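You operate a simulated robot arm through the tools that you are given. There is no shell and no other tool.

You run a simulated robot arm. Do the job below in one go: nothing can be reset, and whatever is moved stays where it is left.

JOB
Empty the rinse tank and stopper its two mouths.
Fine: first move the blue dip tube over into the Fruit canister; drain till empty, lever closed again; the orange and the blue stopper from the narrow table; the canisters, the other tubes and the other levers stay.

The check looks at the end state, three seconds after you hand in, the way a careful person would. Anything else that was tipped, shoved, dropped, spilled or broken makes it a failure. Lids that push on must go on centred and level and be pressed home; caps that screw on are set level and turned clockwise until they are tight.

ROBOT AND FRAMES
A 6-joint arm with a two-finger gripper, fixed in place. Base frame: the origin is at the foot of the arm, x ahead of it, y to its left, z up. Lengths are in m, angles in rad, forces in N, time in s.
Its first joint turns from -2.897 to 2.897 rad. Payload 2.45 kg.
Tool frame: the origin (TCP) lies between the finger pads and is the grasp point; the fingertips stand 0.02 m ahead of it; z points along the fingers, y is the line along which they close. Largest opening 0.14 m; the body of the gripper starts 0.168 m behind the TCP.
Orientation is that of the tool frame in the base frame, as a unit quaternion [x, y, z, w]. With the fingers straight down and closing along the base's y, the tool's x points along the base's -x, its y along +y and its z along -z.

CONTROLS
- The arm moves only by the tool play_rows. Its argument "motion" is a list that holds one entry, the list of rows, each a list of 7 numbers: the turn, a rotation vector about the tool's x, y, z in units of 5 degrees (1.0 is 5 degrees), then the shift along the tool's x, y, z in units of 25 mm (1.0 is 25 mm), then the opening in per cent of the stroke, from 0 (shut) to 100 (fully open). In form: [[[rx, ry, rz, tx, ty, tz, jaw], ...]]. A call has 1 to 20 rows; each row shifts and turns the commanded pose from where the row before left it, along the tool's axes as they then stand. A call with a number of a shift or a turn outside -1 to 1 is refused whole. Rows are played at 5 a second. More than 0.05 m and 0.15 rad between two rows, or a gripper value outside its range, and nothing of the call is played. A pose out of reach is approached as far as the arm can. The call stops where the force on the tool passes 70 N (or 10 N more than at its start, if that is more) or the arm is blocked; 0.2 s more then pass. Each finger travels about 0.045 m/s and halts on what it meets, pressing with about 21 N; the grip force reading is that of the motor and also rises with nothing between the fingers. The clock runs only during rows and for 0.2 s after the last one: add rows that do not move to give the fingers time. It gives the time, the measured TCP pose, the force on the tool (base axes), the opening and the grip force at its end, in the units of the frame above (readings bear some noise), with the torque about the TCP (base axes, N m) and any sound that the robot's microphone picked up.
- Cameras (640 x 400 px; columns grow to the right, rows downward): "scene" is fixed at [0.0488, 0.5001, 1.4495]; the picture's right is [-0.38, -0.92, 0.00], its down [-0.69, 0.29, -0.67] and it looks along [0.61, -0.26, -0.75] (base axes); focal length 328 px, centre (320, 200). "wrist" rides on the gripper at [0.078, 0.011, -0.209] in the tool frame; the picture's right is [-0.14, 0.99, 0.00], its down [-0.92, -0.13, -0.37] and it looks along [-0.36, -0.05, 0.93] (tool axes); focal length 280 px, centre (320, 200).
- grab_frame(camera): a new picture of that camera. The clock stands still meanwhile.
- point_at(camera, pixels): for up to 12 pixels [column, row] of the newest picture of that camera ("zoom" is the newest enlarged one), the place [x, y, z] in the base frame of the surface seen there, good to about 0.002 m. The clock stands still meanwhile.
- zoom(camera, box): a new picture of the part [left, top, right, bottom] of that camera's present view, enlarged. The clock stands still meanwhile.
- job_done(): hands the job in; it is judged then, once.

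Unless the task says otherwise, let go and move clear before handing in.

The tools are called after ">>>" as name(argument=value, ...) on one line, values as JSON. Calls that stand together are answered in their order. play_rows: Moves the arm, as the interface text tells. Its arguments: {"type":"object","properties":{"motion":{"type":"array","items":{"type":"array","items":{"type":"array","items":{"type":"number"}}}}},"required":["motion"]} The other tools are called the same way: grab_frame (camera) takes a picture; point_at (camera, pixels) gives the place of the surface under pixels of a picture; zoom (camera, box) takes an enlarged picture of a part of a camera's view; job_done () hands the job in.

At the start:

```text
t: 0.0
tcp_pos: [0.6944, 0.11, 1.049]
tcp_rot: [-0.001, 1.0, 0.0, 0.001]
ft_force: [-0.1, 0.9, 0.0]
torque: [0.04, 0.03, -0.01]
grip_width: 0.1398
finger_force: 0.2
```

scene: 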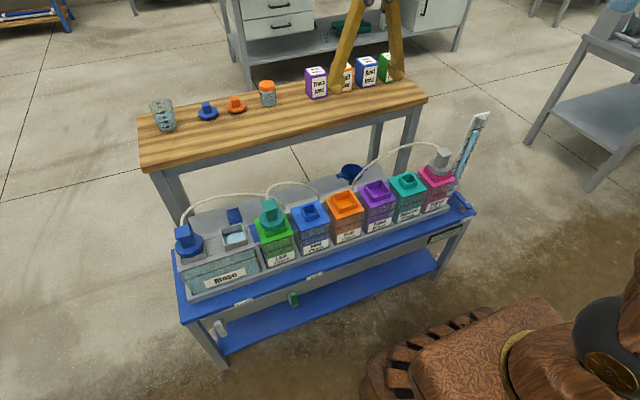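
wrist: 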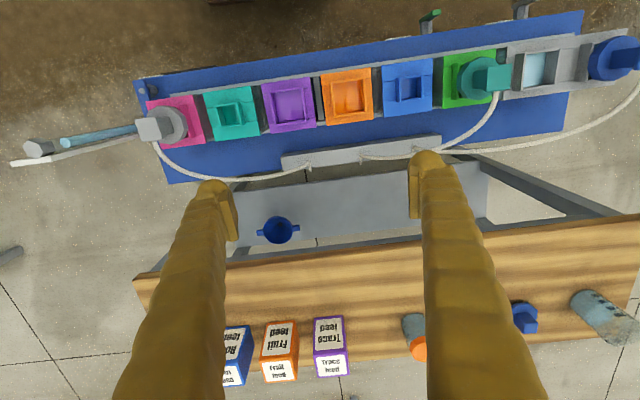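

The scene picture shows a blue bench with a rinse tank at the left (pixels ~215,265), a row of canisters, and a narrow wooden table with blue and orange stoppers (207,110 and 236,103). I'll zoom in on the details first.

>>> zoom(camera="scene", box=[150, 180, 310, 280])

>>> zoom(camera="scene", box=[250, 150, 490, 300])

>>> zoom(camera="scene", box=[130, 60, 290, 160])

>>> zoom(camera="scene", box=[170, 260, 330, 360])

```text
4.00 times, centred on (230, 230) of scene
```

zoom: 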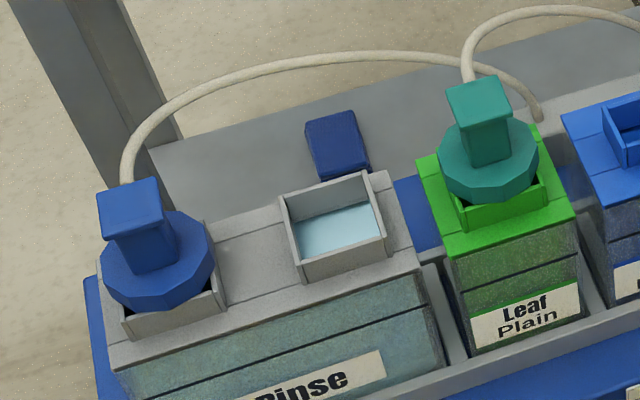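

```text
2.67 times, centred on (370, 225) of scene
```

zoom: 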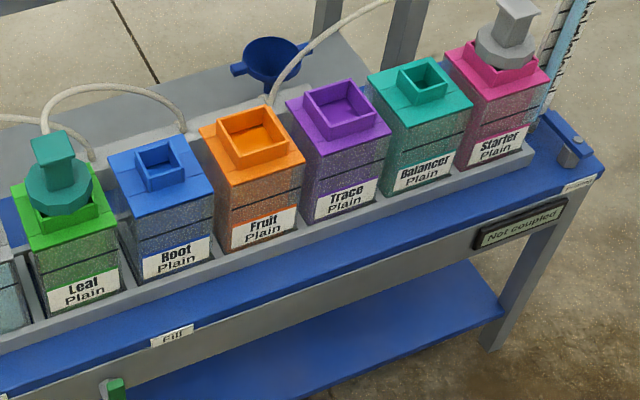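

```text
4.00 times, centred on (210, 110) of scene
```

zoom: 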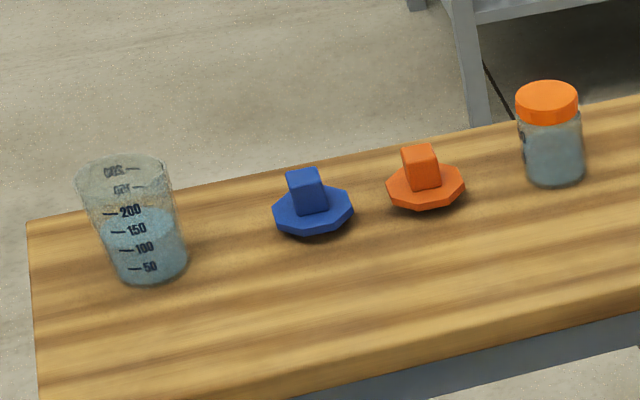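

```text
4.00 times, centred on (250, 310) of scene
```

zoom: 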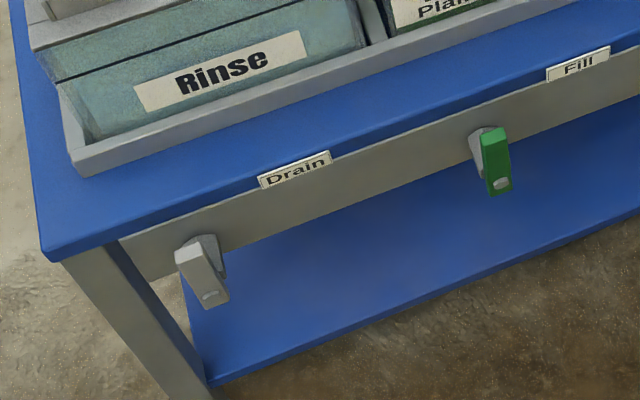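

The zooms show the blue tube head in the rinse tank's left mouth, an open square mouth on the right, and the grey drain lever and green fill lever below the bench edge. Now I measure places.

>>> point_at(camera="scene", pixels=[[182, 230], [184, 244], [233, 238], [233, 230], [342, 198], [345, 205], [308, 209], [234, 215], [207, 106], [207, 114], [235, 98], [236, 107]])

>>> point_at(camera="scene", pixels=[[218, 322], [223, 333], [294, 294], [296, 305], [243, 302], [315, 276], [178, 300], [470, 208], [350, 170], [265, 195], [205, 285], [240, 315]])

>>> zoom(camera="wrist", box=[440, 20, 640, 145])

>>> zoom(camera="wrist", box=[280, 40, 480, 165])

```text
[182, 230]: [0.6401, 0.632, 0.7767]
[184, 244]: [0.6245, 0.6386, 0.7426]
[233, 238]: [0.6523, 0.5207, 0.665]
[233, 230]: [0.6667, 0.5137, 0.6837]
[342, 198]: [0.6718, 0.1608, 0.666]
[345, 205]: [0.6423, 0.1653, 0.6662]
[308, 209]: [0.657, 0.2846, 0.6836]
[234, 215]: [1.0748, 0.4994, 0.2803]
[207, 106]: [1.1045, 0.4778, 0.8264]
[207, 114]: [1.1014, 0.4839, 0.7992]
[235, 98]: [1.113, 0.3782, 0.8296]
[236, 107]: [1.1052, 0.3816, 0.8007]
```

```text
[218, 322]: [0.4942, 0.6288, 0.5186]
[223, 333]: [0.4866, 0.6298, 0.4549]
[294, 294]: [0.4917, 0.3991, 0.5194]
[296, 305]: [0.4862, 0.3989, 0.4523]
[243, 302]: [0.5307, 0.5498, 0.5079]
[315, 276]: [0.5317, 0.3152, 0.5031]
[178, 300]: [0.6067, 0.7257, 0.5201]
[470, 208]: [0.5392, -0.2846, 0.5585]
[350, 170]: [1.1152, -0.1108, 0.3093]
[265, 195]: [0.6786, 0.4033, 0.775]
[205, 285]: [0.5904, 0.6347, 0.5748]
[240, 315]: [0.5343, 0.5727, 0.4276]
```

```text
3.20 times, centred on (540, 82) of wrist
```

zoom: 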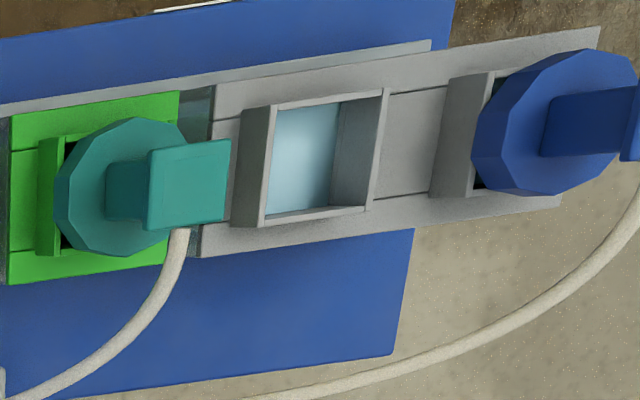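

```text
3.20 times, centred on (380, 102) of wrist
```

zoom: 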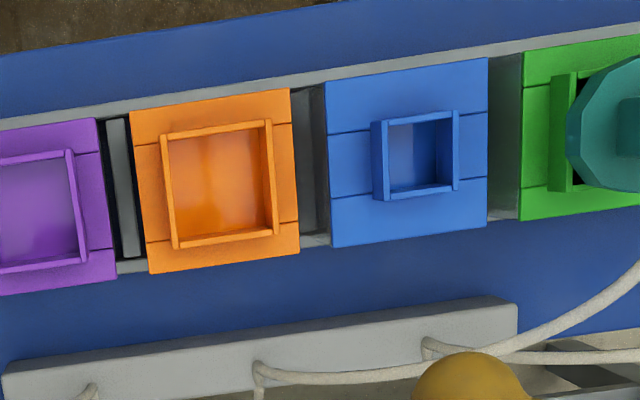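

Bench runs along y; the Fruit mouth is around (0.657, 0.163) and the rinse mouths around (0.66, 0.63) and (0.66, 0.51). I'll zoom tighter to measure rims exactly.

>>> zoom(camera="scene", box=[210, 215, 258, 245])

```text
13.33 times, centred on (234, 230) of scene
```

zoom: 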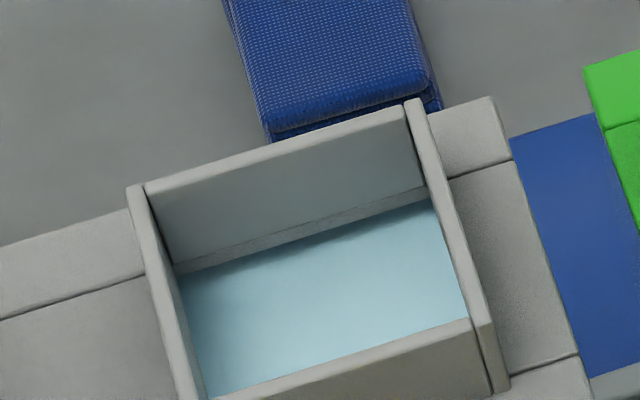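

>>> point_at(camera="zoom", pixels=[[135, 190], [148, 188], [195, 396], [280, 148], [402, 112], [413, 104], [422, 104], [500, 385], [340, 365], [320, 290], [70, 360], [330, 50]])

>>> zoom(camera="scene", box=[168, 218, 216, 268])

```text
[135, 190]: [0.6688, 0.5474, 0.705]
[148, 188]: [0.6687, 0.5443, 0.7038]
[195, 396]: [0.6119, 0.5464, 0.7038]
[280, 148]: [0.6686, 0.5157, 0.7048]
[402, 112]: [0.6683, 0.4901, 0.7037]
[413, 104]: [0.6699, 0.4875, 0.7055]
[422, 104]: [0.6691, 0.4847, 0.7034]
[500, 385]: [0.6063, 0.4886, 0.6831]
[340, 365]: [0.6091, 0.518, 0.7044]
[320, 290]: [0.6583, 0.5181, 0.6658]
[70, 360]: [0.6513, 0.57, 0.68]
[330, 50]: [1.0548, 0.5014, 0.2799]
```

```text
8.00 times, centred on (192, 243) of scene
```

zoom: 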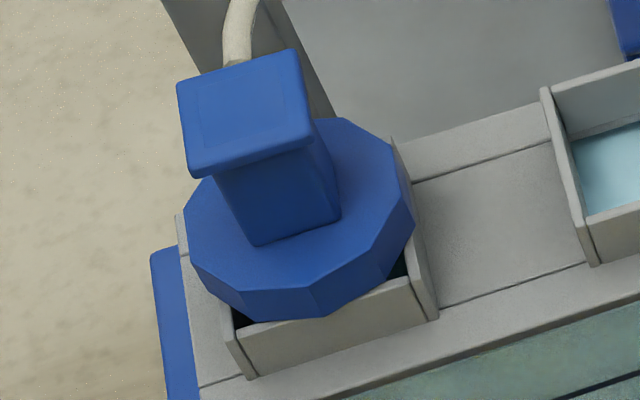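

The open rinse mouth has its rim at z≈0.7045, centre about (0.639, 0.516), outer side ~0.063. Next I measure the blue tube head and its mouth rim.

>>> point_at(camera="zoom", pixels=[[190, 85], [297, 55], [305, 138], [195, 168], [245, 110], [255, 235], [335, 215], [350, 130], [405, 210], [300, 275], [435, 315], [250, 375]])

>>> zoom(camera="scene", box=[318, 180, 374, 220])

```text
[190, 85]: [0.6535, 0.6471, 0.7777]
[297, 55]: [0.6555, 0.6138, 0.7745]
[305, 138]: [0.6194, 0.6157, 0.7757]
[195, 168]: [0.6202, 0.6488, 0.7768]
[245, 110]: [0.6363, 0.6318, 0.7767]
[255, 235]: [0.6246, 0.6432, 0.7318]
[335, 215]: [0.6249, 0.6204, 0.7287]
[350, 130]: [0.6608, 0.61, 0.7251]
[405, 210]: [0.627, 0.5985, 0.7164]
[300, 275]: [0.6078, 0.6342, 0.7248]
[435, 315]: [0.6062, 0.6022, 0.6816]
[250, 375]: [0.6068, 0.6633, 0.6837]
```

```text
10.00 times, centred on (346, 200) of scene
```

zoom: 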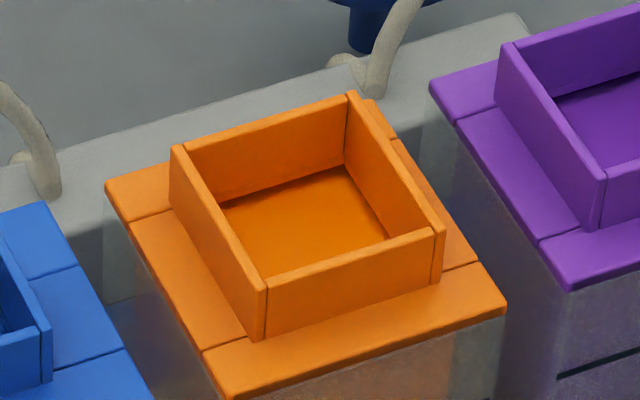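

>>> point_at(camera="zoom", pixels=[[177, 148], [350, 97], [438, 232], [262, 287], [184, 152], [347, 104], [427, 230], [268, 280], [310, 230], [120, 200], [350, 315], [490, 290]])

>>> zoom(camera="scene", box=[190, 88, 254, 128])

```text
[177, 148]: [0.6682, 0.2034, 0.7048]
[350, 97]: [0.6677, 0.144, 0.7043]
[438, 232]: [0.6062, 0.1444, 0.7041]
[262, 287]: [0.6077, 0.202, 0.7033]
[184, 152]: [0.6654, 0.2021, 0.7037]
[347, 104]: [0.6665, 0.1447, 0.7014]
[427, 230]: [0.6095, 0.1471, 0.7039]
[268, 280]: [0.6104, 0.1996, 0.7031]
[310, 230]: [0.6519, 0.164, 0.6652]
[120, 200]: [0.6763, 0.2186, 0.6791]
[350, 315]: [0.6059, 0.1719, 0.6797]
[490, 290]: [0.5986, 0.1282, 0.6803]
```

```text
10.00 times, centred on (222, 108) of scene
```

zoom: 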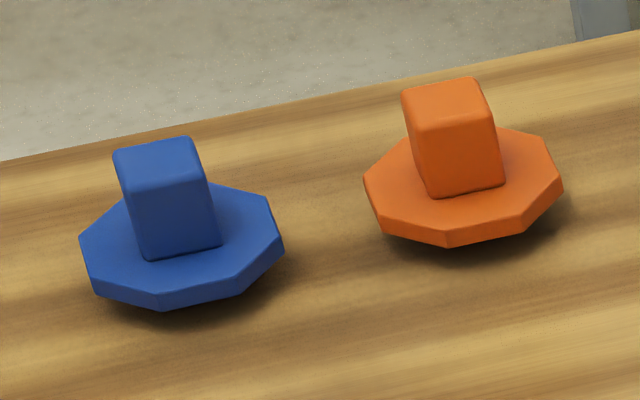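

Fruit's mouth: rim z≈0.704, centre ≈(0.6375, 0.1735), matching the rinse mouth. Now measuring the two stoppers.

>>> point_at(camera="zoom", pixels=[[118, 155], [188, 142], [203, 178], [130, 190], [147, 255], [217, 243], [85, 240], [278, 240], [160, 300], [265, 200], [160, 165], [150, 340]])

>>> point_at(camera="zoom", pixels=[[407, 95], [476, 82], [490, 113], [416, 125], [431, 193], [502, 182], [368, 180], [558, 185], [447, 240], [540, 140], [447, 105], [600, 260]])

```text
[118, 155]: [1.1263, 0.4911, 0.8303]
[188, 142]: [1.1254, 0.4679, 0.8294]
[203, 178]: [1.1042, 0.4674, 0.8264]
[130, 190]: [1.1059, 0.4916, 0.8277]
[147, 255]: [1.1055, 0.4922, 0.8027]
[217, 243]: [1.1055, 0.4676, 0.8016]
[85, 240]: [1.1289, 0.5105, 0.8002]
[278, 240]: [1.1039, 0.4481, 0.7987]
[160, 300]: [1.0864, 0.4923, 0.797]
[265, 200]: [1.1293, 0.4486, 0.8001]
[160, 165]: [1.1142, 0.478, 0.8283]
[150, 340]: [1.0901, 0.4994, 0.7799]
```

```text
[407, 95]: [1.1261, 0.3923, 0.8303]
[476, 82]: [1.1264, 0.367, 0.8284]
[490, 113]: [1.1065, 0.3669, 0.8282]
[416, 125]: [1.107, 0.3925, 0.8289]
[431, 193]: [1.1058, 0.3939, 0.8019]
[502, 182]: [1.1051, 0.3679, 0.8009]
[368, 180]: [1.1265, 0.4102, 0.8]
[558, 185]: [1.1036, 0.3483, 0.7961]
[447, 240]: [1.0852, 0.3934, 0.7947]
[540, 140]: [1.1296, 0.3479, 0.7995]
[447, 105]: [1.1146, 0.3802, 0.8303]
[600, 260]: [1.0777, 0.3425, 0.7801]
```

Stoppers sit at about (1.116, 0.480) blue and (1.116, 0.380) orange, far out, so they'll need a forward-tilted tool. First I move the arm over the blue tube head at (0.637, 0.632, top 0.777).

>>> play_rows(motion=[[[0, 0, 0, 0.115, 1, 0.25, 60], [0, 0, 0, 0.115, 1, 0.25, 60], [0, 0, 0, 0.115, 1, 0.25, 60], [0, 0, 0, 0.115, 1, 0.25, 60], [0, 0, 0, 0.115, 1, 0.25, 60], [0, 0, 0, 0.115, 1, 0.25, 60], [0, 0, 0, 0.115, 1, 0.25, 60], [0, 0, 0, 0.115, 1, 0.25, 60], [0, 0, 0, 0.115, 1, 0.25, 60], [0, 0, 0, 0.115, 1, 0.25, 60], [0, 0, 0, 0.115, 1, 0.25, 60], [0, 0, 0, 0.115, 1, 0.25, 60], [0, 0, 0, 0.115, 1, 0.25, 60], [0, 0, 0, 0.115, 1, 0.25, 60], [0, 0, 0, 0.115, 1, 0.25, 60], [0, 0, 0, 0.115, 1, 0.25, 60], [0, 0, 0, 0.115, 1, 0.25, 60], [0, 0, 0, 0.115, 1, 0.25, 60], [0, 0, 0, 0.115, 0.9, 0.25, 60], [0, 0, 0, 0, 0, 0, 60]]])

>>> grab_frame(camera="wrist")

>>> grab_frame(camera="scene")

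```text
t: 4.2
tcp_pos: [0.641, 0.583, 0.9305]
tcp_rot: [0.002, 1.0, 0.0, 0.001]
ft_force: [0.2, -0.1, -0.6]
torque: [0.01, -0.02, 0.03]
grip_width: 0.0841
finger_force: 0.0
```

```text
taken
```

wrist: 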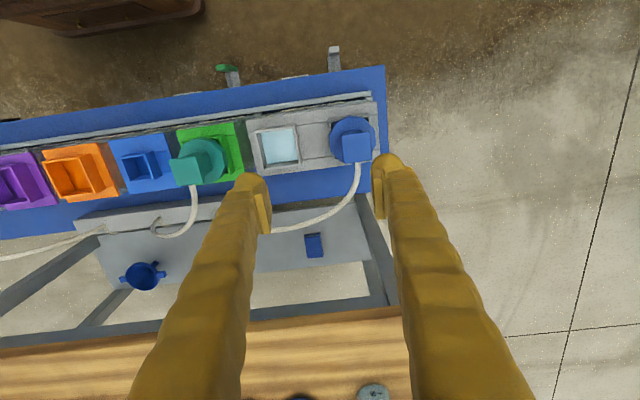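

```text
taken
```

scene: 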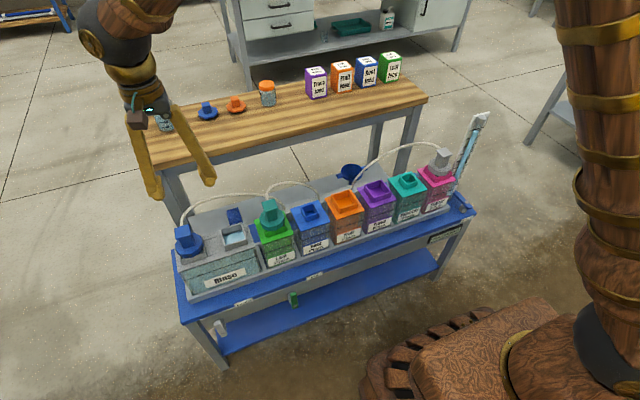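

The wrist picture now shows the blue head at (355,145) and the levers at (333,58) and (225,72). I'll zoom on the head and the levers before going down.

>>> zoom(camera="wrist", box=[200, 30, 400, 155])

>>> zoom(camera="wrist", box=[300, 30, 364, 70])

```text
3.20 times, centred on (300, 92) of wrist
```

zoom: 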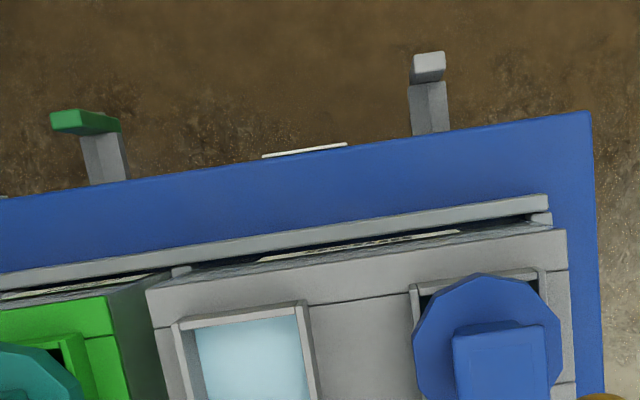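

```text
10.00 times, centred on (332, 50) of wrist
```

zoom: 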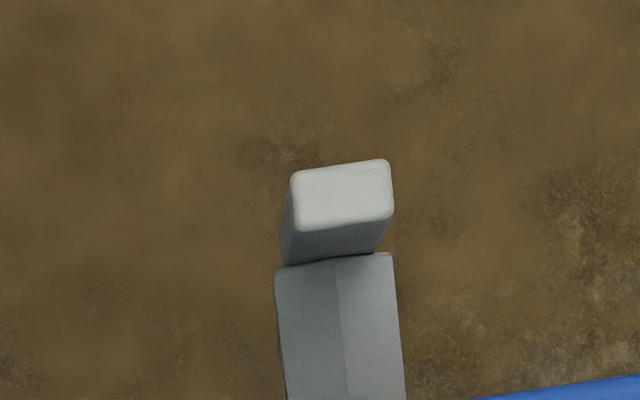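

Both levers hang straight down from stub shafts pointing toward the robot. Now a close measurement of the blue head from above.

>>> zoom(camera="wrist", box=[320, 110, 384, 175])

```text
6.15 times, centred on (352, 142) of wrist
```

zoom: 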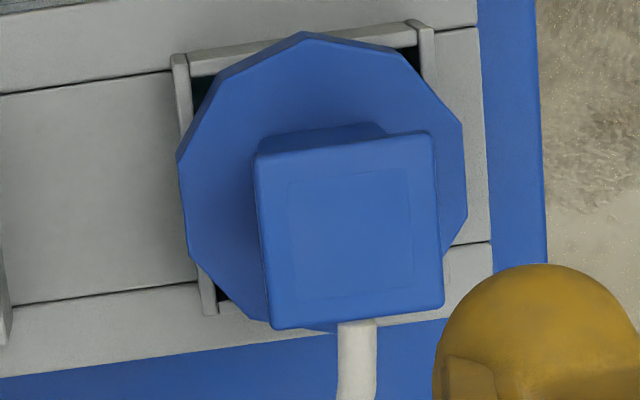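

>>> point_at(camera="zoom", pixels=[[262, 158], [428, 138], [438, 298], [276, 323], [350, 230], [302, 38], [185, 160], [460, 190], [430, 80], [230, 210], [358, 350], [207, 310]])

```text
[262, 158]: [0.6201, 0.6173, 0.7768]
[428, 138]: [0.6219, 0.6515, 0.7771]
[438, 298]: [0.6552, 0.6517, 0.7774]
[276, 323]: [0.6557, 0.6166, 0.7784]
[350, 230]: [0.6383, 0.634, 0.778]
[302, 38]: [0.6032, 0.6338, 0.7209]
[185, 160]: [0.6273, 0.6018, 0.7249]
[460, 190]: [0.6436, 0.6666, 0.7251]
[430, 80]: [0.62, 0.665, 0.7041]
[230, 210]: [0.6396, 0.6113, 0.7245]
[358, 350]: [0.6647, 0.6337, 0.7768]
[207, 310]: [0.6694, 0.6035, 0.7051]
```

Cap corners give a centre of (0.638, 0.634), top 0.777, hose leaving on the +x side, so fingers on the ±y faces are fine. I move above it and descend with an opening of ~0.084.

>>> play_rows(motion=[[[0, 0, 0, 0.036, 1, 0, 60], [0, 0, 0, 0.036, 1, 0, 60], [0, 0, 0, 0, 0.06, 0.5, 60], [0, 0, 0, 0, 0, 1, 60], [0, 0, 0, 0, 0, 1, 60], [0, 0, 0, 0, 0, 1, 60], [0, 0, 0, 0, 0, 1, 60], [0, 0, 0, 0, 0, 0.5, 60], [0, 0, 0, 0, 0, 0, 60]]])

>>> zoom(camera="scene", box=[130, 170, 258, 250])

>>> grab_frame(camera="wrist")

```text
t: 6.2
tcp_pos: [0.6378, 0.6344, 0.8037]
tcp_rot: [0.0, 1.0, 0.0, 0.001]
ft_force: [-0.1, -0.1, -1.0]
torque: [0.01, -0.03, -0.02]
grip_width: 0.084
finger_force: 0.0
```

```text
5.00 times, centred on (194, 210) of scene
```

zoom: 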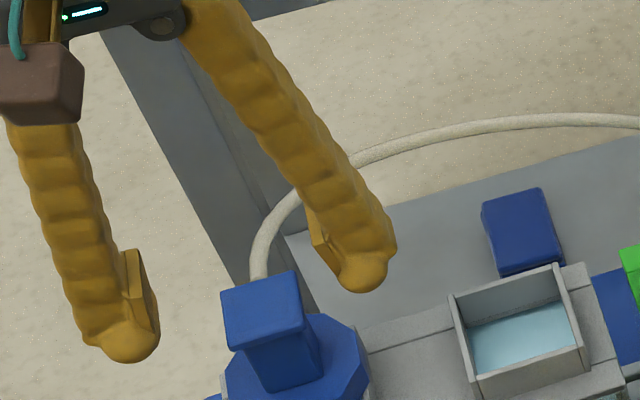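

```text
taken
```

wrist: 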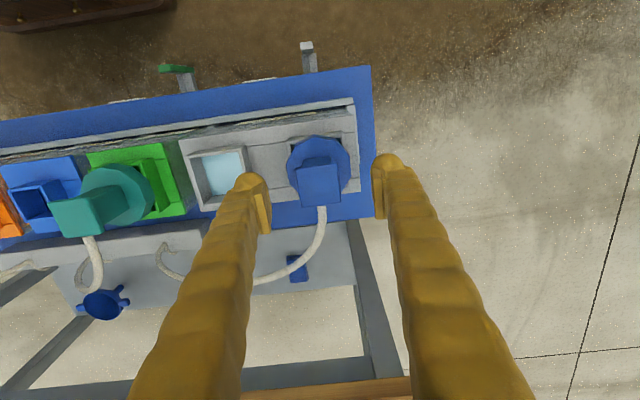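

Fingers straddle the blue cap at (318,180) evenly. I go down 36 mm so the pads are at the cap, and close.

>>> play_rows(motion=[[[0, 0, 0, 0, 0, 0.7, 60], [0, 0, 0, 0, 0, 0.74, 60], [0, 0, 0, 0, 0, 0, 60], [0, 0, 0, 0, 0, 0, 0], [0, 0, 0, 0, 0, 0, 0], [0, 0, 0, 0, 0, 0, 0], [0, 0, 0, 0, 0, 0, 0], [0, 0, 0, 0, 0, 0, 0], [0, 0, 0, 0, 0, 0, 0]]])

>>> zoom(camera="scene", box=[130, 170, 258, 250])

```text
t: 8.2
tcp_pos: [0.6385, 0.6343, 0.7698]
tcp_rot: [0.0, 1.0, -0.001, 0.001]
ft_force: [-0.6, 0.4, -0.4]
torque: [0.01, -0.03, 0.01]
grip_width: 0.0351
finger_force: 21.0
```

```text
5.00 times, centred on (194, 210) of scene
```

zoom: 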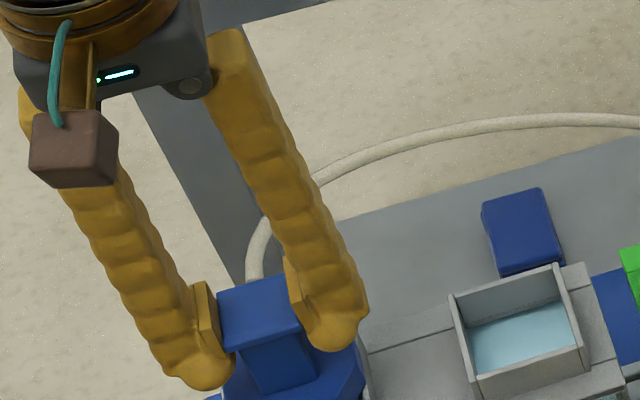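

The grip is on the cap (0.0351 m, 21 N). I lift slowly and watch the forces.

>>> play_rows(motion=[[[0, 0, 0, 0, 0, -0.2, 0], [0, 0, 0, 0, 0, -0.4, 0], [0, 0, 0, 0, 0, -0.4, 0], [0, 0, 0, 0, 0, -0.5, 0], [0, 0, 0, 0, 0, -0.5, 0], [0, 0, 0, 0, 0, 0, 0]]])

>>> zoom(camera="scene", box=[130, 170, 258, 250])

```text
t: 9.6
tcp_pos: [0.6384, 0.6354, 0.8192]
tcp_rot: [-0.001, 1.0, 0.0, 0.001]
ft_force: [0.4, 0.4, -1.5]
torque: [-0.01, 0.02, -0.05]
grip_width: 0.0351
finger_force: 20.5
```

```text
5.00 times, centred on (194, 210) of scene
```

zoom: 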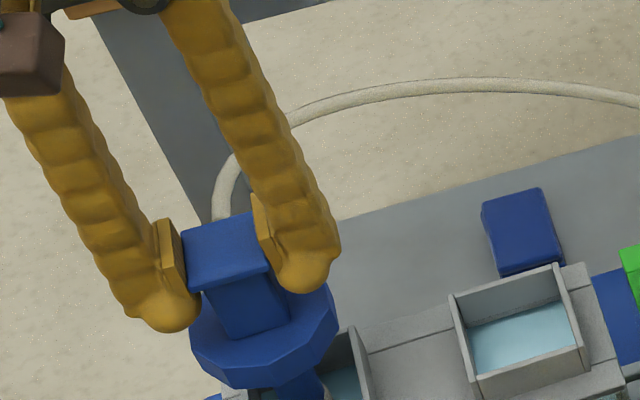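

The tube rises freely, with the mouth opening under it. I keep lifting and look for the tube's lower end.

>>> play_rows(motion=[[[0, 0, 0, 0, 0, -0.6, 0], [0, 0, 0, 0, 0, -0.6, 0], [0, 0, 0, 0, 0, -0.6, 0], [0, 0, 0, 0, 0, -0.6, 0], [0, 0, 0, 0, 0, -0.6, 0], [0, 0, 0, 0, 0, -0.6, 0], [0, 0, 0, 0, 0, -0.6, 0], [0, 0, 0, 0, 0, -0.6, 0], [0, 0, 0, 0, 0, -0.6, 0], [0, 0, 0, 0, 0, -0.6, 0], [0, 0, 0, 0, 0, 0, 0]]])

>>> zoom(camera="scene", box=[100, 100, 292, 250])

>>> grab_frame(camera="wrist")

```text
t: 12.0
tcp_pos: [0.6386, 0.6337, 0.9694]
tcp_rot: [0.001, 1.0, 0.0, 0.0]
ft_force: [-0.1, -0.4, -1.0]
torque: [0.01, -0.01, -0.01]
grip_width: 0.0349
finger_force: 20.8
```

```text
2.67 times, centred on (196, 175) of scene
```

zoom: 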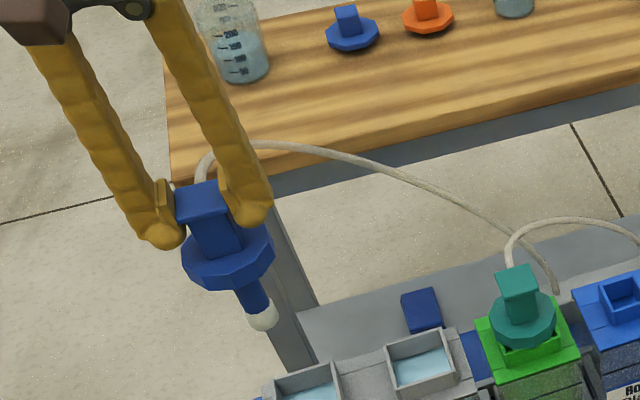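

```text
taken
```

wrist: 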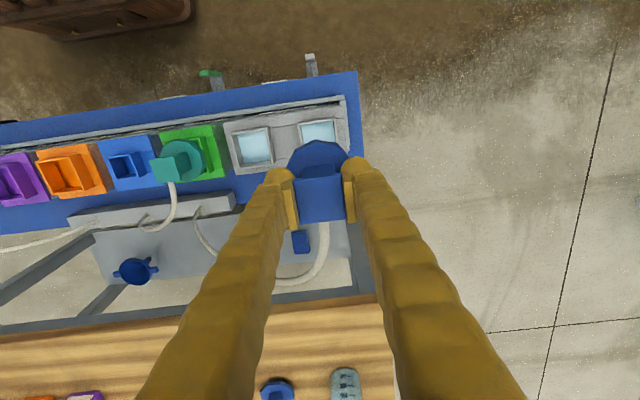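

The tube is already out: its white tip shows at zoom pixel (262,320). I measure the tip height and the two rinse mouths.

>>> point_at(camera="zoom", pixels=[[262, 322], [250, 300], [230, 275], [320, 388], [415, 370], [515, 275], [545, 270], [205, 200]])

>>> zoom(camera="wrist", box=[130, 95, 370, 245])

```text
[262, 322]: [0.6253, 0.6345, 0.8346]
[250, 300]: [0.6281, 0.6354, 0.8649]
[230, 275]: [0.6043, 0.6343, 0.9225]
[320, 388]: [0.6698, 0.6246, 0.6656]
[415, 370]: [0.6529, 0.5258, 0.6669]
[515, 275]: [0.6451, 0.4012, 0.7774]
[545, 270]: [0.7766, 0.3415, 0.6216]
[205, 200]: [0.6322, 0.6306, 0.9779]
```

```text
2.67 times, centred on (250, 170) of wrist
```

zoom: 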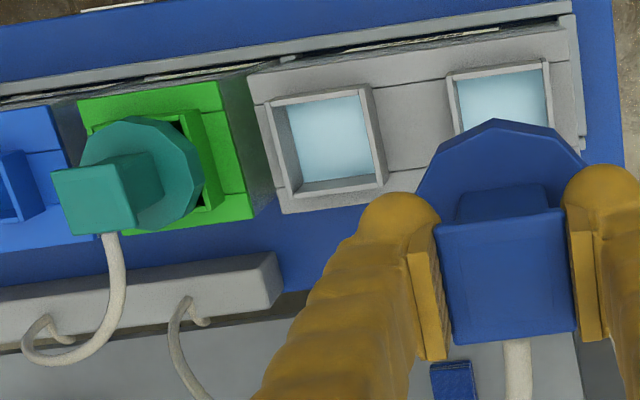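

The tip is 0.15 m below the cap top (now at z≈0.83), while the Leaf head tops out at 0.777. I raise 30 mm, shift 37 mm toward the robot and travel in -y toward Fruit.

>>> play_rows(motion=[[[0, 0, 0, 0.5, 0, -0.4, 0], [0, 0, 0, 0.5, 0, -0.4, 0], [0, 0, 0, 0.5, -0.3, -0.4, 0], [0, 0, 0, 0, -0.6, 0, 0], [0, 0, 0, 0, -0.9, 0, 0], [0, 0, 0, 0, -0.9, 0, 0], [0, 0, 0, 0, -0.9, 0, 0], [0, 0, 0, 0, -0.9, 0, 0], [0, 0, 0, 0, -0.9, 0, 0], [0, 0, 0, 0, -0.9, 0, 0], [0, 0, 0, 0, -0.9, 0, 0], [0, 0, 0, 0, -0.9, 0, 0], [0, 0, 0, 0, -0.9, 0, 0], [0, 0, 0, 0, -0.9, 0, 0], [0, 0, 0, 0, -0.9, 0, 0], [0, 0, 0, 0, -0.9, 0, 0], [0, 0, 0, 0, -0.9, 0, 0], [0, 0, 0, 0, -0.9, 0, 0], [0, 0, 0, 0, -0.5, 0, 0], [0, 0, 0, 0, 0, 0, 0]]])

>>> grab_frame(camera="scene")

>>> grab_frame(camera="wrist")

```text
t: 16.2
tcp_pos: [0.5998, 0.2849, 0.9996]
tcp_rot: [0.0, 1.0, 0.0, 0.001]
ft_force: [0.1, -0.1, -1.1]
torque: [-0.01, 0.02, 0.0]
grip_width: 0.035
finger_force: 20.8
```

```text
taken
```

scene: 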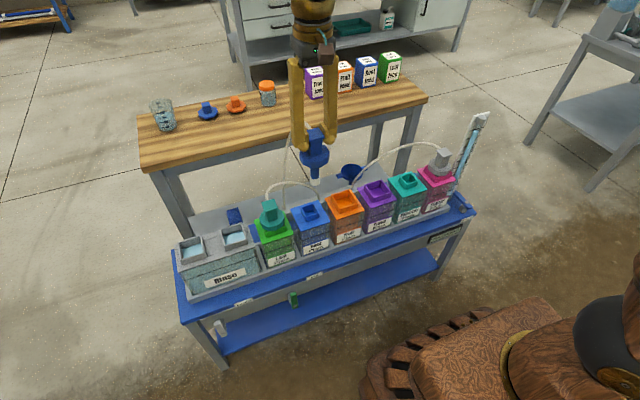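

```text
taken
```

wrist: 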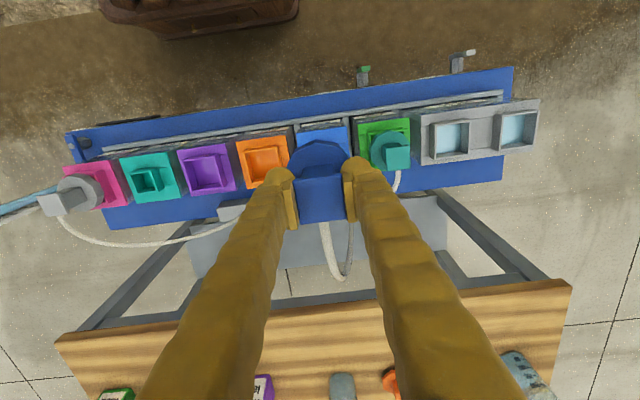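

The tube is above Root now at (0.600, 0.285), all clear. I measure the Fruit mouth again from the wrist before going over it.

>>> zoom(camera="wrist", box=[230, 125, 302, 195])

```text
5.71 times, centred on (266, 160) of wrist
```

zoom: 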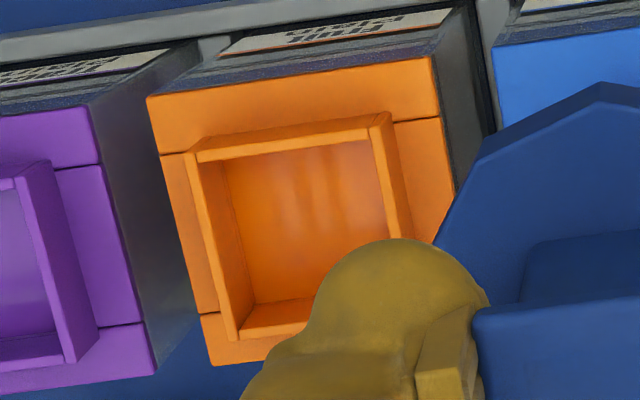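

>>> point_at(camera="zoom", pixels=[[195, 158], [370, 122], [378, 118], [386, 116], [404, 232], [215, 270], [232, 335], [245, 335], [190, 165], [155, 100], [432, 62], [290, 140]])

```text
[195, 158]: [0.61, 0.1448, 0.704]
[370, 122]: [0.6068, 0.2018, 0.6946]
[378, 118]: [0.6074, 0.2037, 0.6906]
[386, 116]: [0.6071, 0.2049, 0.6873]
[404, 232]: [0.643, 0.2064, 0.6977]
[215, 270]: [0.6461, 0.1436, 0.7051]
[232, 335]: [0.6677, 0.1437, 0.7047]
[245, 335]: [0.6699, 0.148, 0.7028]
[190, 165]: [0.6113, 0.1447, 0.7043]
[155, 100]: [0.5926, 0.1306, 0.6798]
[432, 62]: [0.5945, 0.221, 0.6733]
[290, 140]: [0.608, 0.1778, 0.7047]
```

Fruit mouth centre comes to (0.638, 0.174). I move over it and lower until the tip is just above the rim, then check alignment.

>>> play_rows(motion=[[[0, 0, 0, 0, -0.6, 0, 0], [0, 0, 0, 0, -0.8, 0, 0], [0, 0, 0, -0.3, -0.8, 0, 0], [0, 0, 0, -0.4, -0.8, 0, 0], [0, 0, 0, -0.4, -0.8, 0, 0], [0, 0, 0, -0.4, -0.592, 0, 0], [0, 0, 0, 0, 0, 0.5, 0], [0, 0, 0, 0, 0, 0.8, 0], [0, 0, 0, 0, 0, 0.8, 0], [0, 0, 0, 0, 0, 0.8, 0], [0, 0, 0, 0, 0, 0.8, 0], [0, 0, 0, 0, 0, 0.8, 0], [0, 0, 0, 0, 0, 0.6, 0], [0, 0, 0, 0, 0, 0, 0]]])

>>> zoom(camera="scene", box=[270, 120, 430, 245])

>>> grab_frame(camera="wrist")

```text
t: 19.2
tcp_pos: [0.6378, 0.175, 0.8731]
tcp_rot: [0.001, 1.0, 0.0, 0.001]
ft_force: [-0.2, -0.7, -0.6]
torque: [-0.01, 0.01, 0.02]
grip_width: 0.035
finger_force: 21.5
```

```text
3.20 times, centred on (350, 182) of scene
```

zoom: 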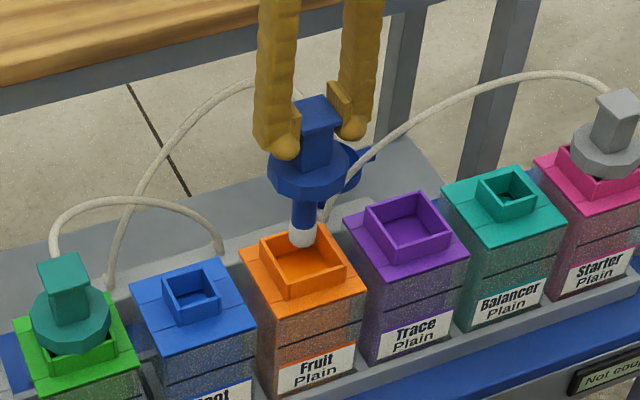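

```text
taken
```

wrist: 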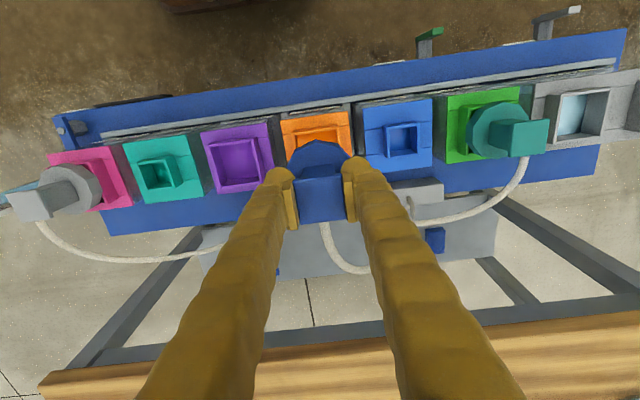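

>>> zoom(camera="scene", box=[318, 150, 374, 220])

```text
5.71 times, centred on (346, 185) of scene
```

zoom: 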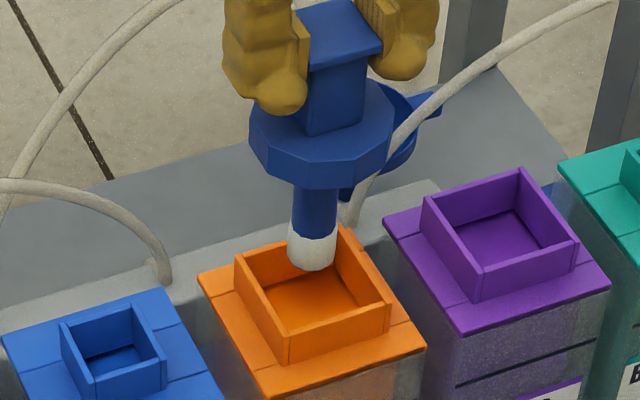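

>>> point_at(camera="zoom", pixels=[[290, 255], [312, 266], [334, 255], [312, 250], [312, 210], [240, 258], [345, 232], [388, 305], [285, 327], [320, 190], [252, 120], [392, 115]])

```text
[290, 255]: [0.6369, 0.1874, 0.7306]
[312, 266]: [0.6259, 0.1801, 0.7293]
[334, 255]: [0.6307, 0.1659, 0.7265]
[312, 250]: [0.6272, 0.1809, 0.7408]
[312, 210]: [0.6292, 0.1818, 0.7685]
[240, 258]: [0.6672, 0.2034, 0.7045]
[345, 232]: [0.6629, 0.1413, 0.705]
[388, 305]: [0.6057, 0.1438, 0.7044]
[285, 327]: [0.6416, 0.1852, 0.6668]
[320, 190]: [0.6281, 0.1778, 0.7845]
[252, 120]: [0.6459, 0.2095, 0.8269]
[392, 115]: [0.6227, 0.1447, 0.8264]
```

The tip is over the middle of the Fruit mouth. I lower 100 mm to 1-2 mm above the seated height.

>>> play_rows(motion=[[[0, 0, 0, 0, 0, 0.5, 0], [0, 0, 0, 0, 0, 0.6, 0], [0, 0, 0, 0, 0, 0.6, 0], [0, 0, 0, 0, 0, 0.6, 0], [0, 0, 0, 0, 0, 0.6, 0], [0, 0, 0, 0, 0, 0.5, 0], [0, 0, 0, 0, 0, 0.4, 0], [0, 0, 0, 0, 0, 0.2, 0], [0, 0, 0, 0, 0, 0, 0]]])

>>> zoom(camera="scene", box=[318, 150, 374, 220])

```text
t: 21.2
tcp_pos: [0.6375, 0.1745, 0.7721]
tcp_rot: [0.0, 1.0, 0.0, 0.0]
ft_force: [-0.1, -0.7, -1.2]
torque: [-0.03, -0.02, -0.01]
grip_width: 0.0349
finger_force: 21.6
```

```text
5.71 times, centred on (346, 185) of scene
```

zoom: 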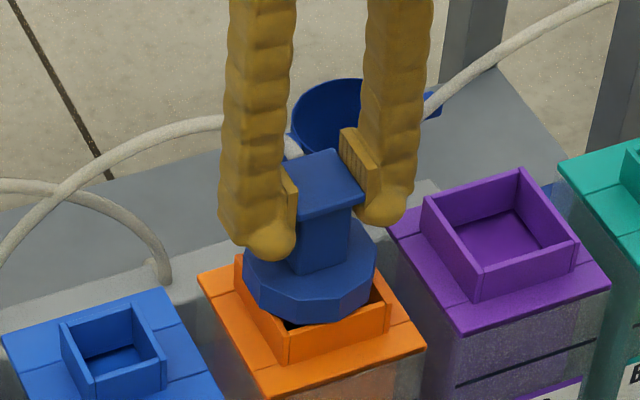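

No contact yet (−1.2 N is just the weight). I lower the last 2.5 mm and look at the force.

>>> play_rows(motion=[[[0, 0, 0, 0, 0, 0.05, 0], [0, 0, 0, 0, 0, 0.05, 0], [0, 0, 0, 0, 0, 0, 0]]])

```text
t: 22.0
tcp_pos: [0.6372, 0.1751, 0.7694]
tcp_rot: [0.0, 1.0, 0.001, 0.001]
ft_force: [-0.5, -0.6, -1.4]
torque: [0.02, -0.02, -0.06]
grip_width: 0.0349
finger_force: 20.4
```

>>> play_rows(motion=[[[0, 0, 0, 0, 0, 0.04, 0], [0, 0, 0, 0, 0, 0.04, 0], [0, 0, 0, 0, 0, 0, 0]]])

>>> zoom(camera="scene", box=[318, 165, 374, 220])

```text
t: 22.8
tcp_pos: [0.6387, 0.175, 0.7684]
tcp_rot: [0.0, 1.0, 0.0, 0.001]
ft_force: [-2.5, 0.9, 15.9]
torque: [-0.02, -0.16, -0.04]
grip_width: 0.0351
finger_force: 21.6
```

```text
7.27 times, centred on (346, 192) of scene
```

zoom: 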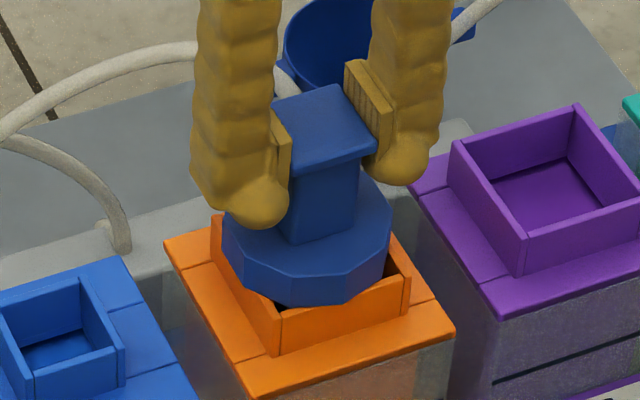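

Contact at +16 N: the collar is on the rim at the same height as before. I ease the pressure and open the fingers.

>>> play_rows(motion=[[[0, 0, 0, 0, 0, -0.04, 0], [0, 0, 0, 0, 0, -0.02, 0], [0, 0, 0, 0, 0, 0, 10], [0, 0, 0, 0, 0, 0, 28], [0, 0, 0, 0, 0, 0, 40], [0, 0, 0, 0, 0, 0, 60], [0, 0, 0, 0, 0, 0, 60], [0, 0, 0, 0, 0, 0, 60], [0, 0, 0, 0, 0, 0, 60]]])

>>> zoom(camera="scene", box=[318, 165, 374, 220])

```text
t: 24.8
tcp_pos: [0.6377, 0.1751, 0.7689]
tcp_rot: [0.0, 1.0, 0.0, 0.001]
ft_force: [0.4, 1.2, 0.7]
torque: [-0.01, 0.01, -0.01]
grip_width: 0.0838
finger_force: 0.1
```

```text
7.27 times, centred on (346, 192) of scene
```

zoom: 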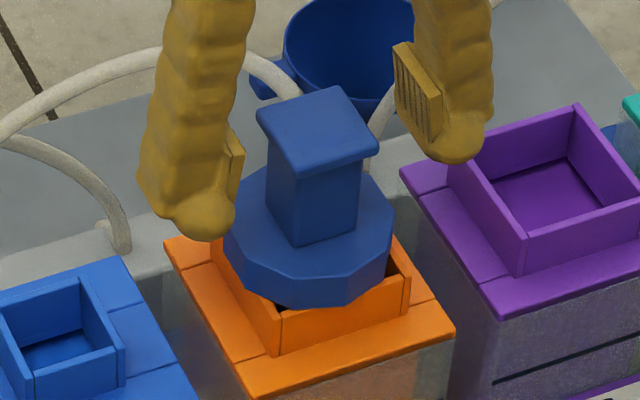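

The head stands level in Fruit after release. I retract upward and verify with measured points.

>>> play_rows(motion=[[[0, 0, 0, 0, 0, -0.5, 60], [0, 0, 0, 0, 0, -1, 60], [0, 0, 0, 0, 0, -1, 60], [0, 0, 0, 0, 0, -1, 60], [0, 0, 0, 0, 0, -1, 60], [0, 0, 0, 0, 0, -1, 60], [0, 0, 0, 0, 0, 0, 60]]])

>>> zoom(camera="scene", box=[318, 165, 374, 220])

```text
t: 26.4
tcp_pos: [0.6392, 0.1743, 0.9058]
tcp_rot: [-0.001, 1.0, 0.001, 0.001]
ft_force: [0.1, -0.1, 0.4]
torque: [-0.03, 0.0, -0.03]
grip_width: 0.0841
finger_force: 0.0
```

```text
7.27 times, centred on (346, 192) of scene
```

zoom: 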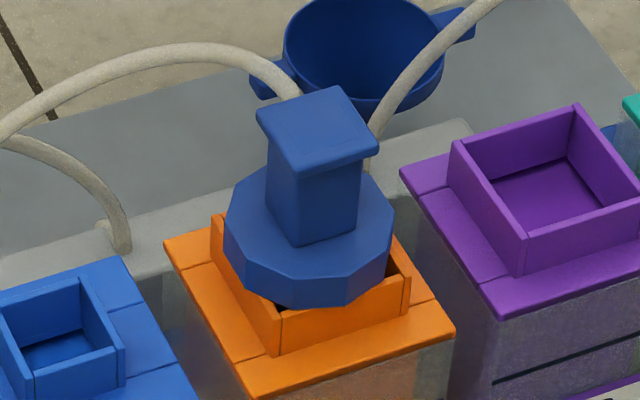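

>>> point_at(camera="zoom", pixels=[[262, 110], [335, 92], [372, 145], [295, 168], [315, 130], [230, 220], [388, 210], [290, 270], [275, 235], [355, 220]])

>>> grab_frame(camera="wrist")

```text
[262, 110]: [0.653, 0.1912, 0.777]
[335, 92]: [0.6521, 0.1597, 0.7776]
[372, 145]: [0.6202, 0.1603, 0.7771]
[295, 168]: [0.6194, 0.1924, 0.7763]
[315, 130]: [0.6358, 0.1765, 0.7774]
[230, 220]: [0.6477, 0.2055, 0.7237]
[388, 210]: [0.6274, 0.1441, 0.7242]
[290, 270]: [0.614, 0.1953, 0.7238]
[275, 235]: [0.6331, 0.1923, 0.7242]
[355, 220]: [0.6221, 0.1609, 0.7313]
```

```text
taken
```

wrist: 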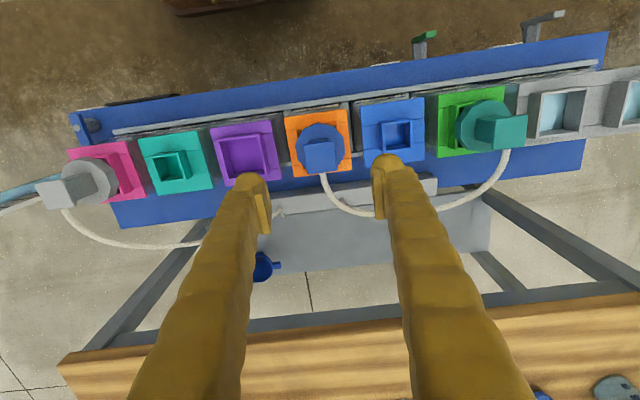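

The tube is level in Fruit (cap top 0.777 at all four corners). Next the drain lever: I'll carry the arm to the robot side of the bench's left end, then tilt the tool so the wrist camera can see the lever face.

>>> play_rows(motion=[[[0, 0, 0, 0.5, 1, 0, 60], [0, 0, 0, 0.5, 1, 0, 60], [0, 0, 0, 0.5, 1, 0, 60], [0, 0, 0, 0.5, 1, 0, 60], [0, 0, 0, 0.5, 1, 0, 60], [0, 0, 0, 0.5, 1, 0, 60], [0, 0, 0, 0.5, 1, 0, 60], [0, 0, 0, 0.5, 1, 0, 60], [0, 0, 0, 0.5, 1, 0, 60], [0, 0, 0, 0.5, 1, 0, 60], [0, 0, 0, 0.5, 1, 0, 60], [0, 0, 0, 0.5, 1, 0, 60], [0, 0, 0, 0.5, 1, 0, 60], [0, 0, 0, 0.5, 1, 0, 60], [0, 0, 0, 0.5, 1, 0, 60], [0, 0, 0, 0.5, 1, 0, 60], [0, 0, 0, 0.5, 0.8, 0, 60], [0, 0, 0, 0, 0, 0, 60]]])

>>> play_rows(motion=[[[0, -1, 0, 0, 0, 0, 60], [0, -1, 0, 0, 0, 0, 60], [0, -1, 0, 0, 0, 0, 60], [0, -1, 0, 0, 0, 0, 60], [0, -1, 0, 0, 0, 0, 60], [0, -1, 0, 0, 0, 0, 60], [0, -1, 0, 0, 0, 0, 60], [0, -1, 0, 0, 0, 0, 60], [0, -1, 0, 0, 0, 0, 60], [0, 0, 0, 0, 0, 0, 60]]])

>>> grab_frame(camera="wrist")

>>> grab_frame(camera="scene")

```text
t: 30.2
tcp_pos: [0.4259, 0.5932, 0.9051]
tcp_rot: [0.001, 1.0, 0.0, 0.0]
ft_force: [0.3, -0.4, -0.3]
torque: [-0.03, -0.01, -0.01]
grip_width: 0.0841
finger_force: 0.0
```

```text
t: 32.4
tcp_pos: [0.4254, 0.5953, 0.9066]
tcp_rot: [0.0, 0.923, 0.0, 0.384]
ft_force: [-0.3, 0.0, 0.0]
torque: [-0.01, 0.02, 0.03]
grip_width: 0.0838
finger_force: 0.1
```

```text
taken
```

wrist: 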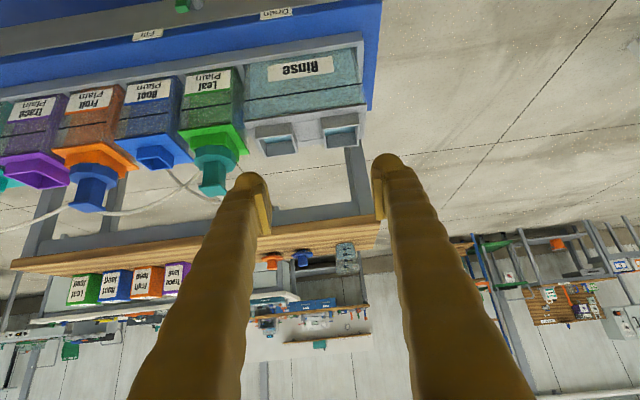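

```text
taken
```

scene: 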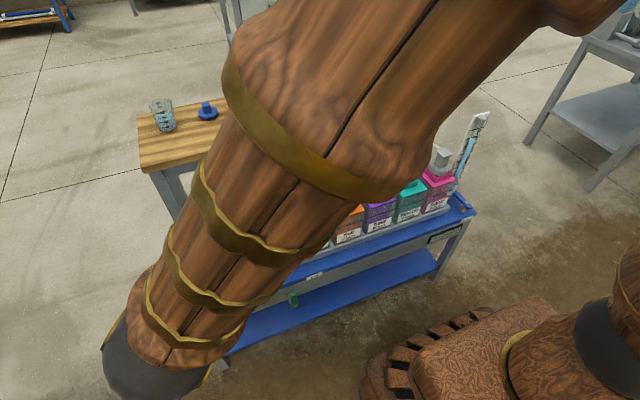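

The tilted view is upside down but useful; the Drain label is at (275,14), the lever just out of the top edge. I lower the arm about 0.22 m in front of the bench to see the lever.

>>> play_rows(motion=[[[0, 0, 0, 0.7, 0, 0.7, 60], [0, 0, 0, 0.7, 0, 0.7, 60], [0, 0, 0, 0.7, 0, 0.7, 60], [0, 0, 0, 0.7, 0, 0.7, 60], [0, 0, 0, 0.7, 0, 0.7, 60], [0, 0, 0, 0.7, 0, 0.7, 60], [0, 0, 0, 0.7, 0, 0.7, 60], [0, 0, 0, 0.7, 0, 0.7, 60], [0, 0, 0, 0.7, 0, 0.7, 60], [0, 0, 0, 0, 0, 0, 60]]])

>>> grab_frame(camera="wrist")

```text
t: 34.6
tcp_pos: [0.426, 0.5947, 0.6852]
tcp_rot: [0.0, 0.924, 0.0, 0.383]
ft_force: [0.3, 0.3, -0.8]
torque: [0.01, 0.02, 0.0]
grip_width: 0.0842
finger_force: 0.1
```

```text
taken
```

wrist: 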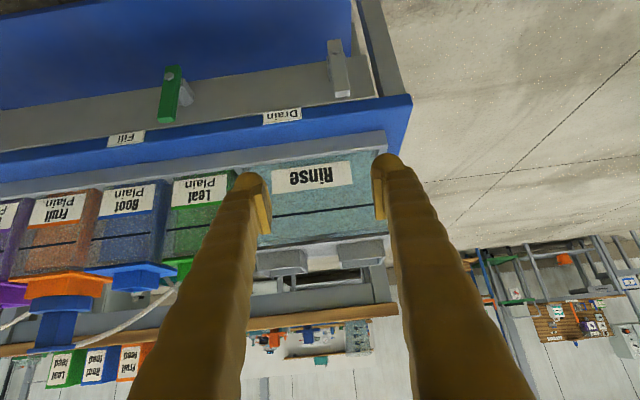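

>>> zoom(camera="wrist", box=[250, 20, 410, 120])

```text
4.00 times, centred on (330, 70) of wrist
```

zoom: 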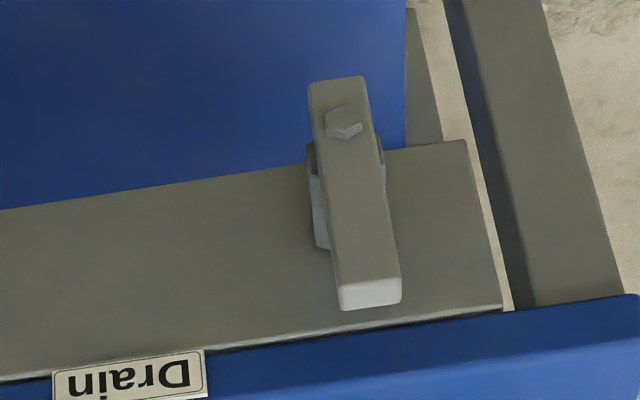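

The hex bolt (pivot) sits at the lower end and the handle's free end points up. Measuring these points.

>>> point_at(camera="zoom", pixels=[[343, 122], [335, 82], [362, 78], [310, 95], [375, 125], [340, 200], [355, 250], [335, 282], [398, 275], [370, 295], [320, 220], [200, 250]])

>>> zoom(camera="wrist", box=[100, 50, 260, 150])

```text
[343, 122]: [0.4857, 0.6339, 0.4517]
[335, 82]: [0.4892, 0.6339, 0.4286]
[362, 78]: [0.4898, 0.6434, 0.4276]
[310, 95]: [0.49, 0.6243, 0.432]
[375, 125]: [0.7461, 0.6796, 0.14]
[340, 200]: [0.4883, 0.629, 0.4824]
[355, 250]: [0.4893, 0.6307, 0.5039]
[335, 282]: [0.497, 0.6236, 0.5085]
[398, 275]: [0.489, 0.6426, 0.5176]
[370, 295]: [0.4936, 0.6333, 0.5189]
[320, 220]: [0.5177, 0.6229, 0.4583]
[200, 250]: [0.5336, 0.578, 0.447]
```

```text
4.00 times, centred on (180, 100) of wrist
```

zoom: 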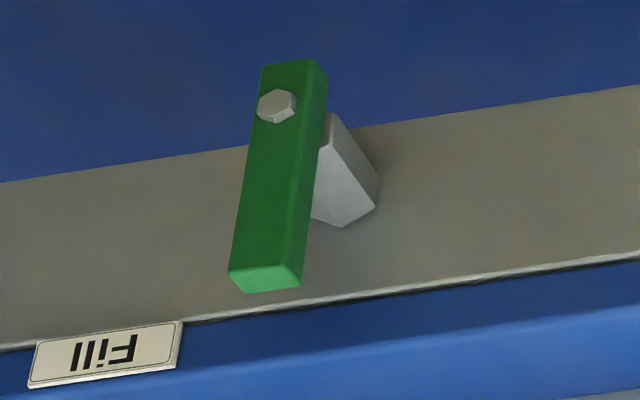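

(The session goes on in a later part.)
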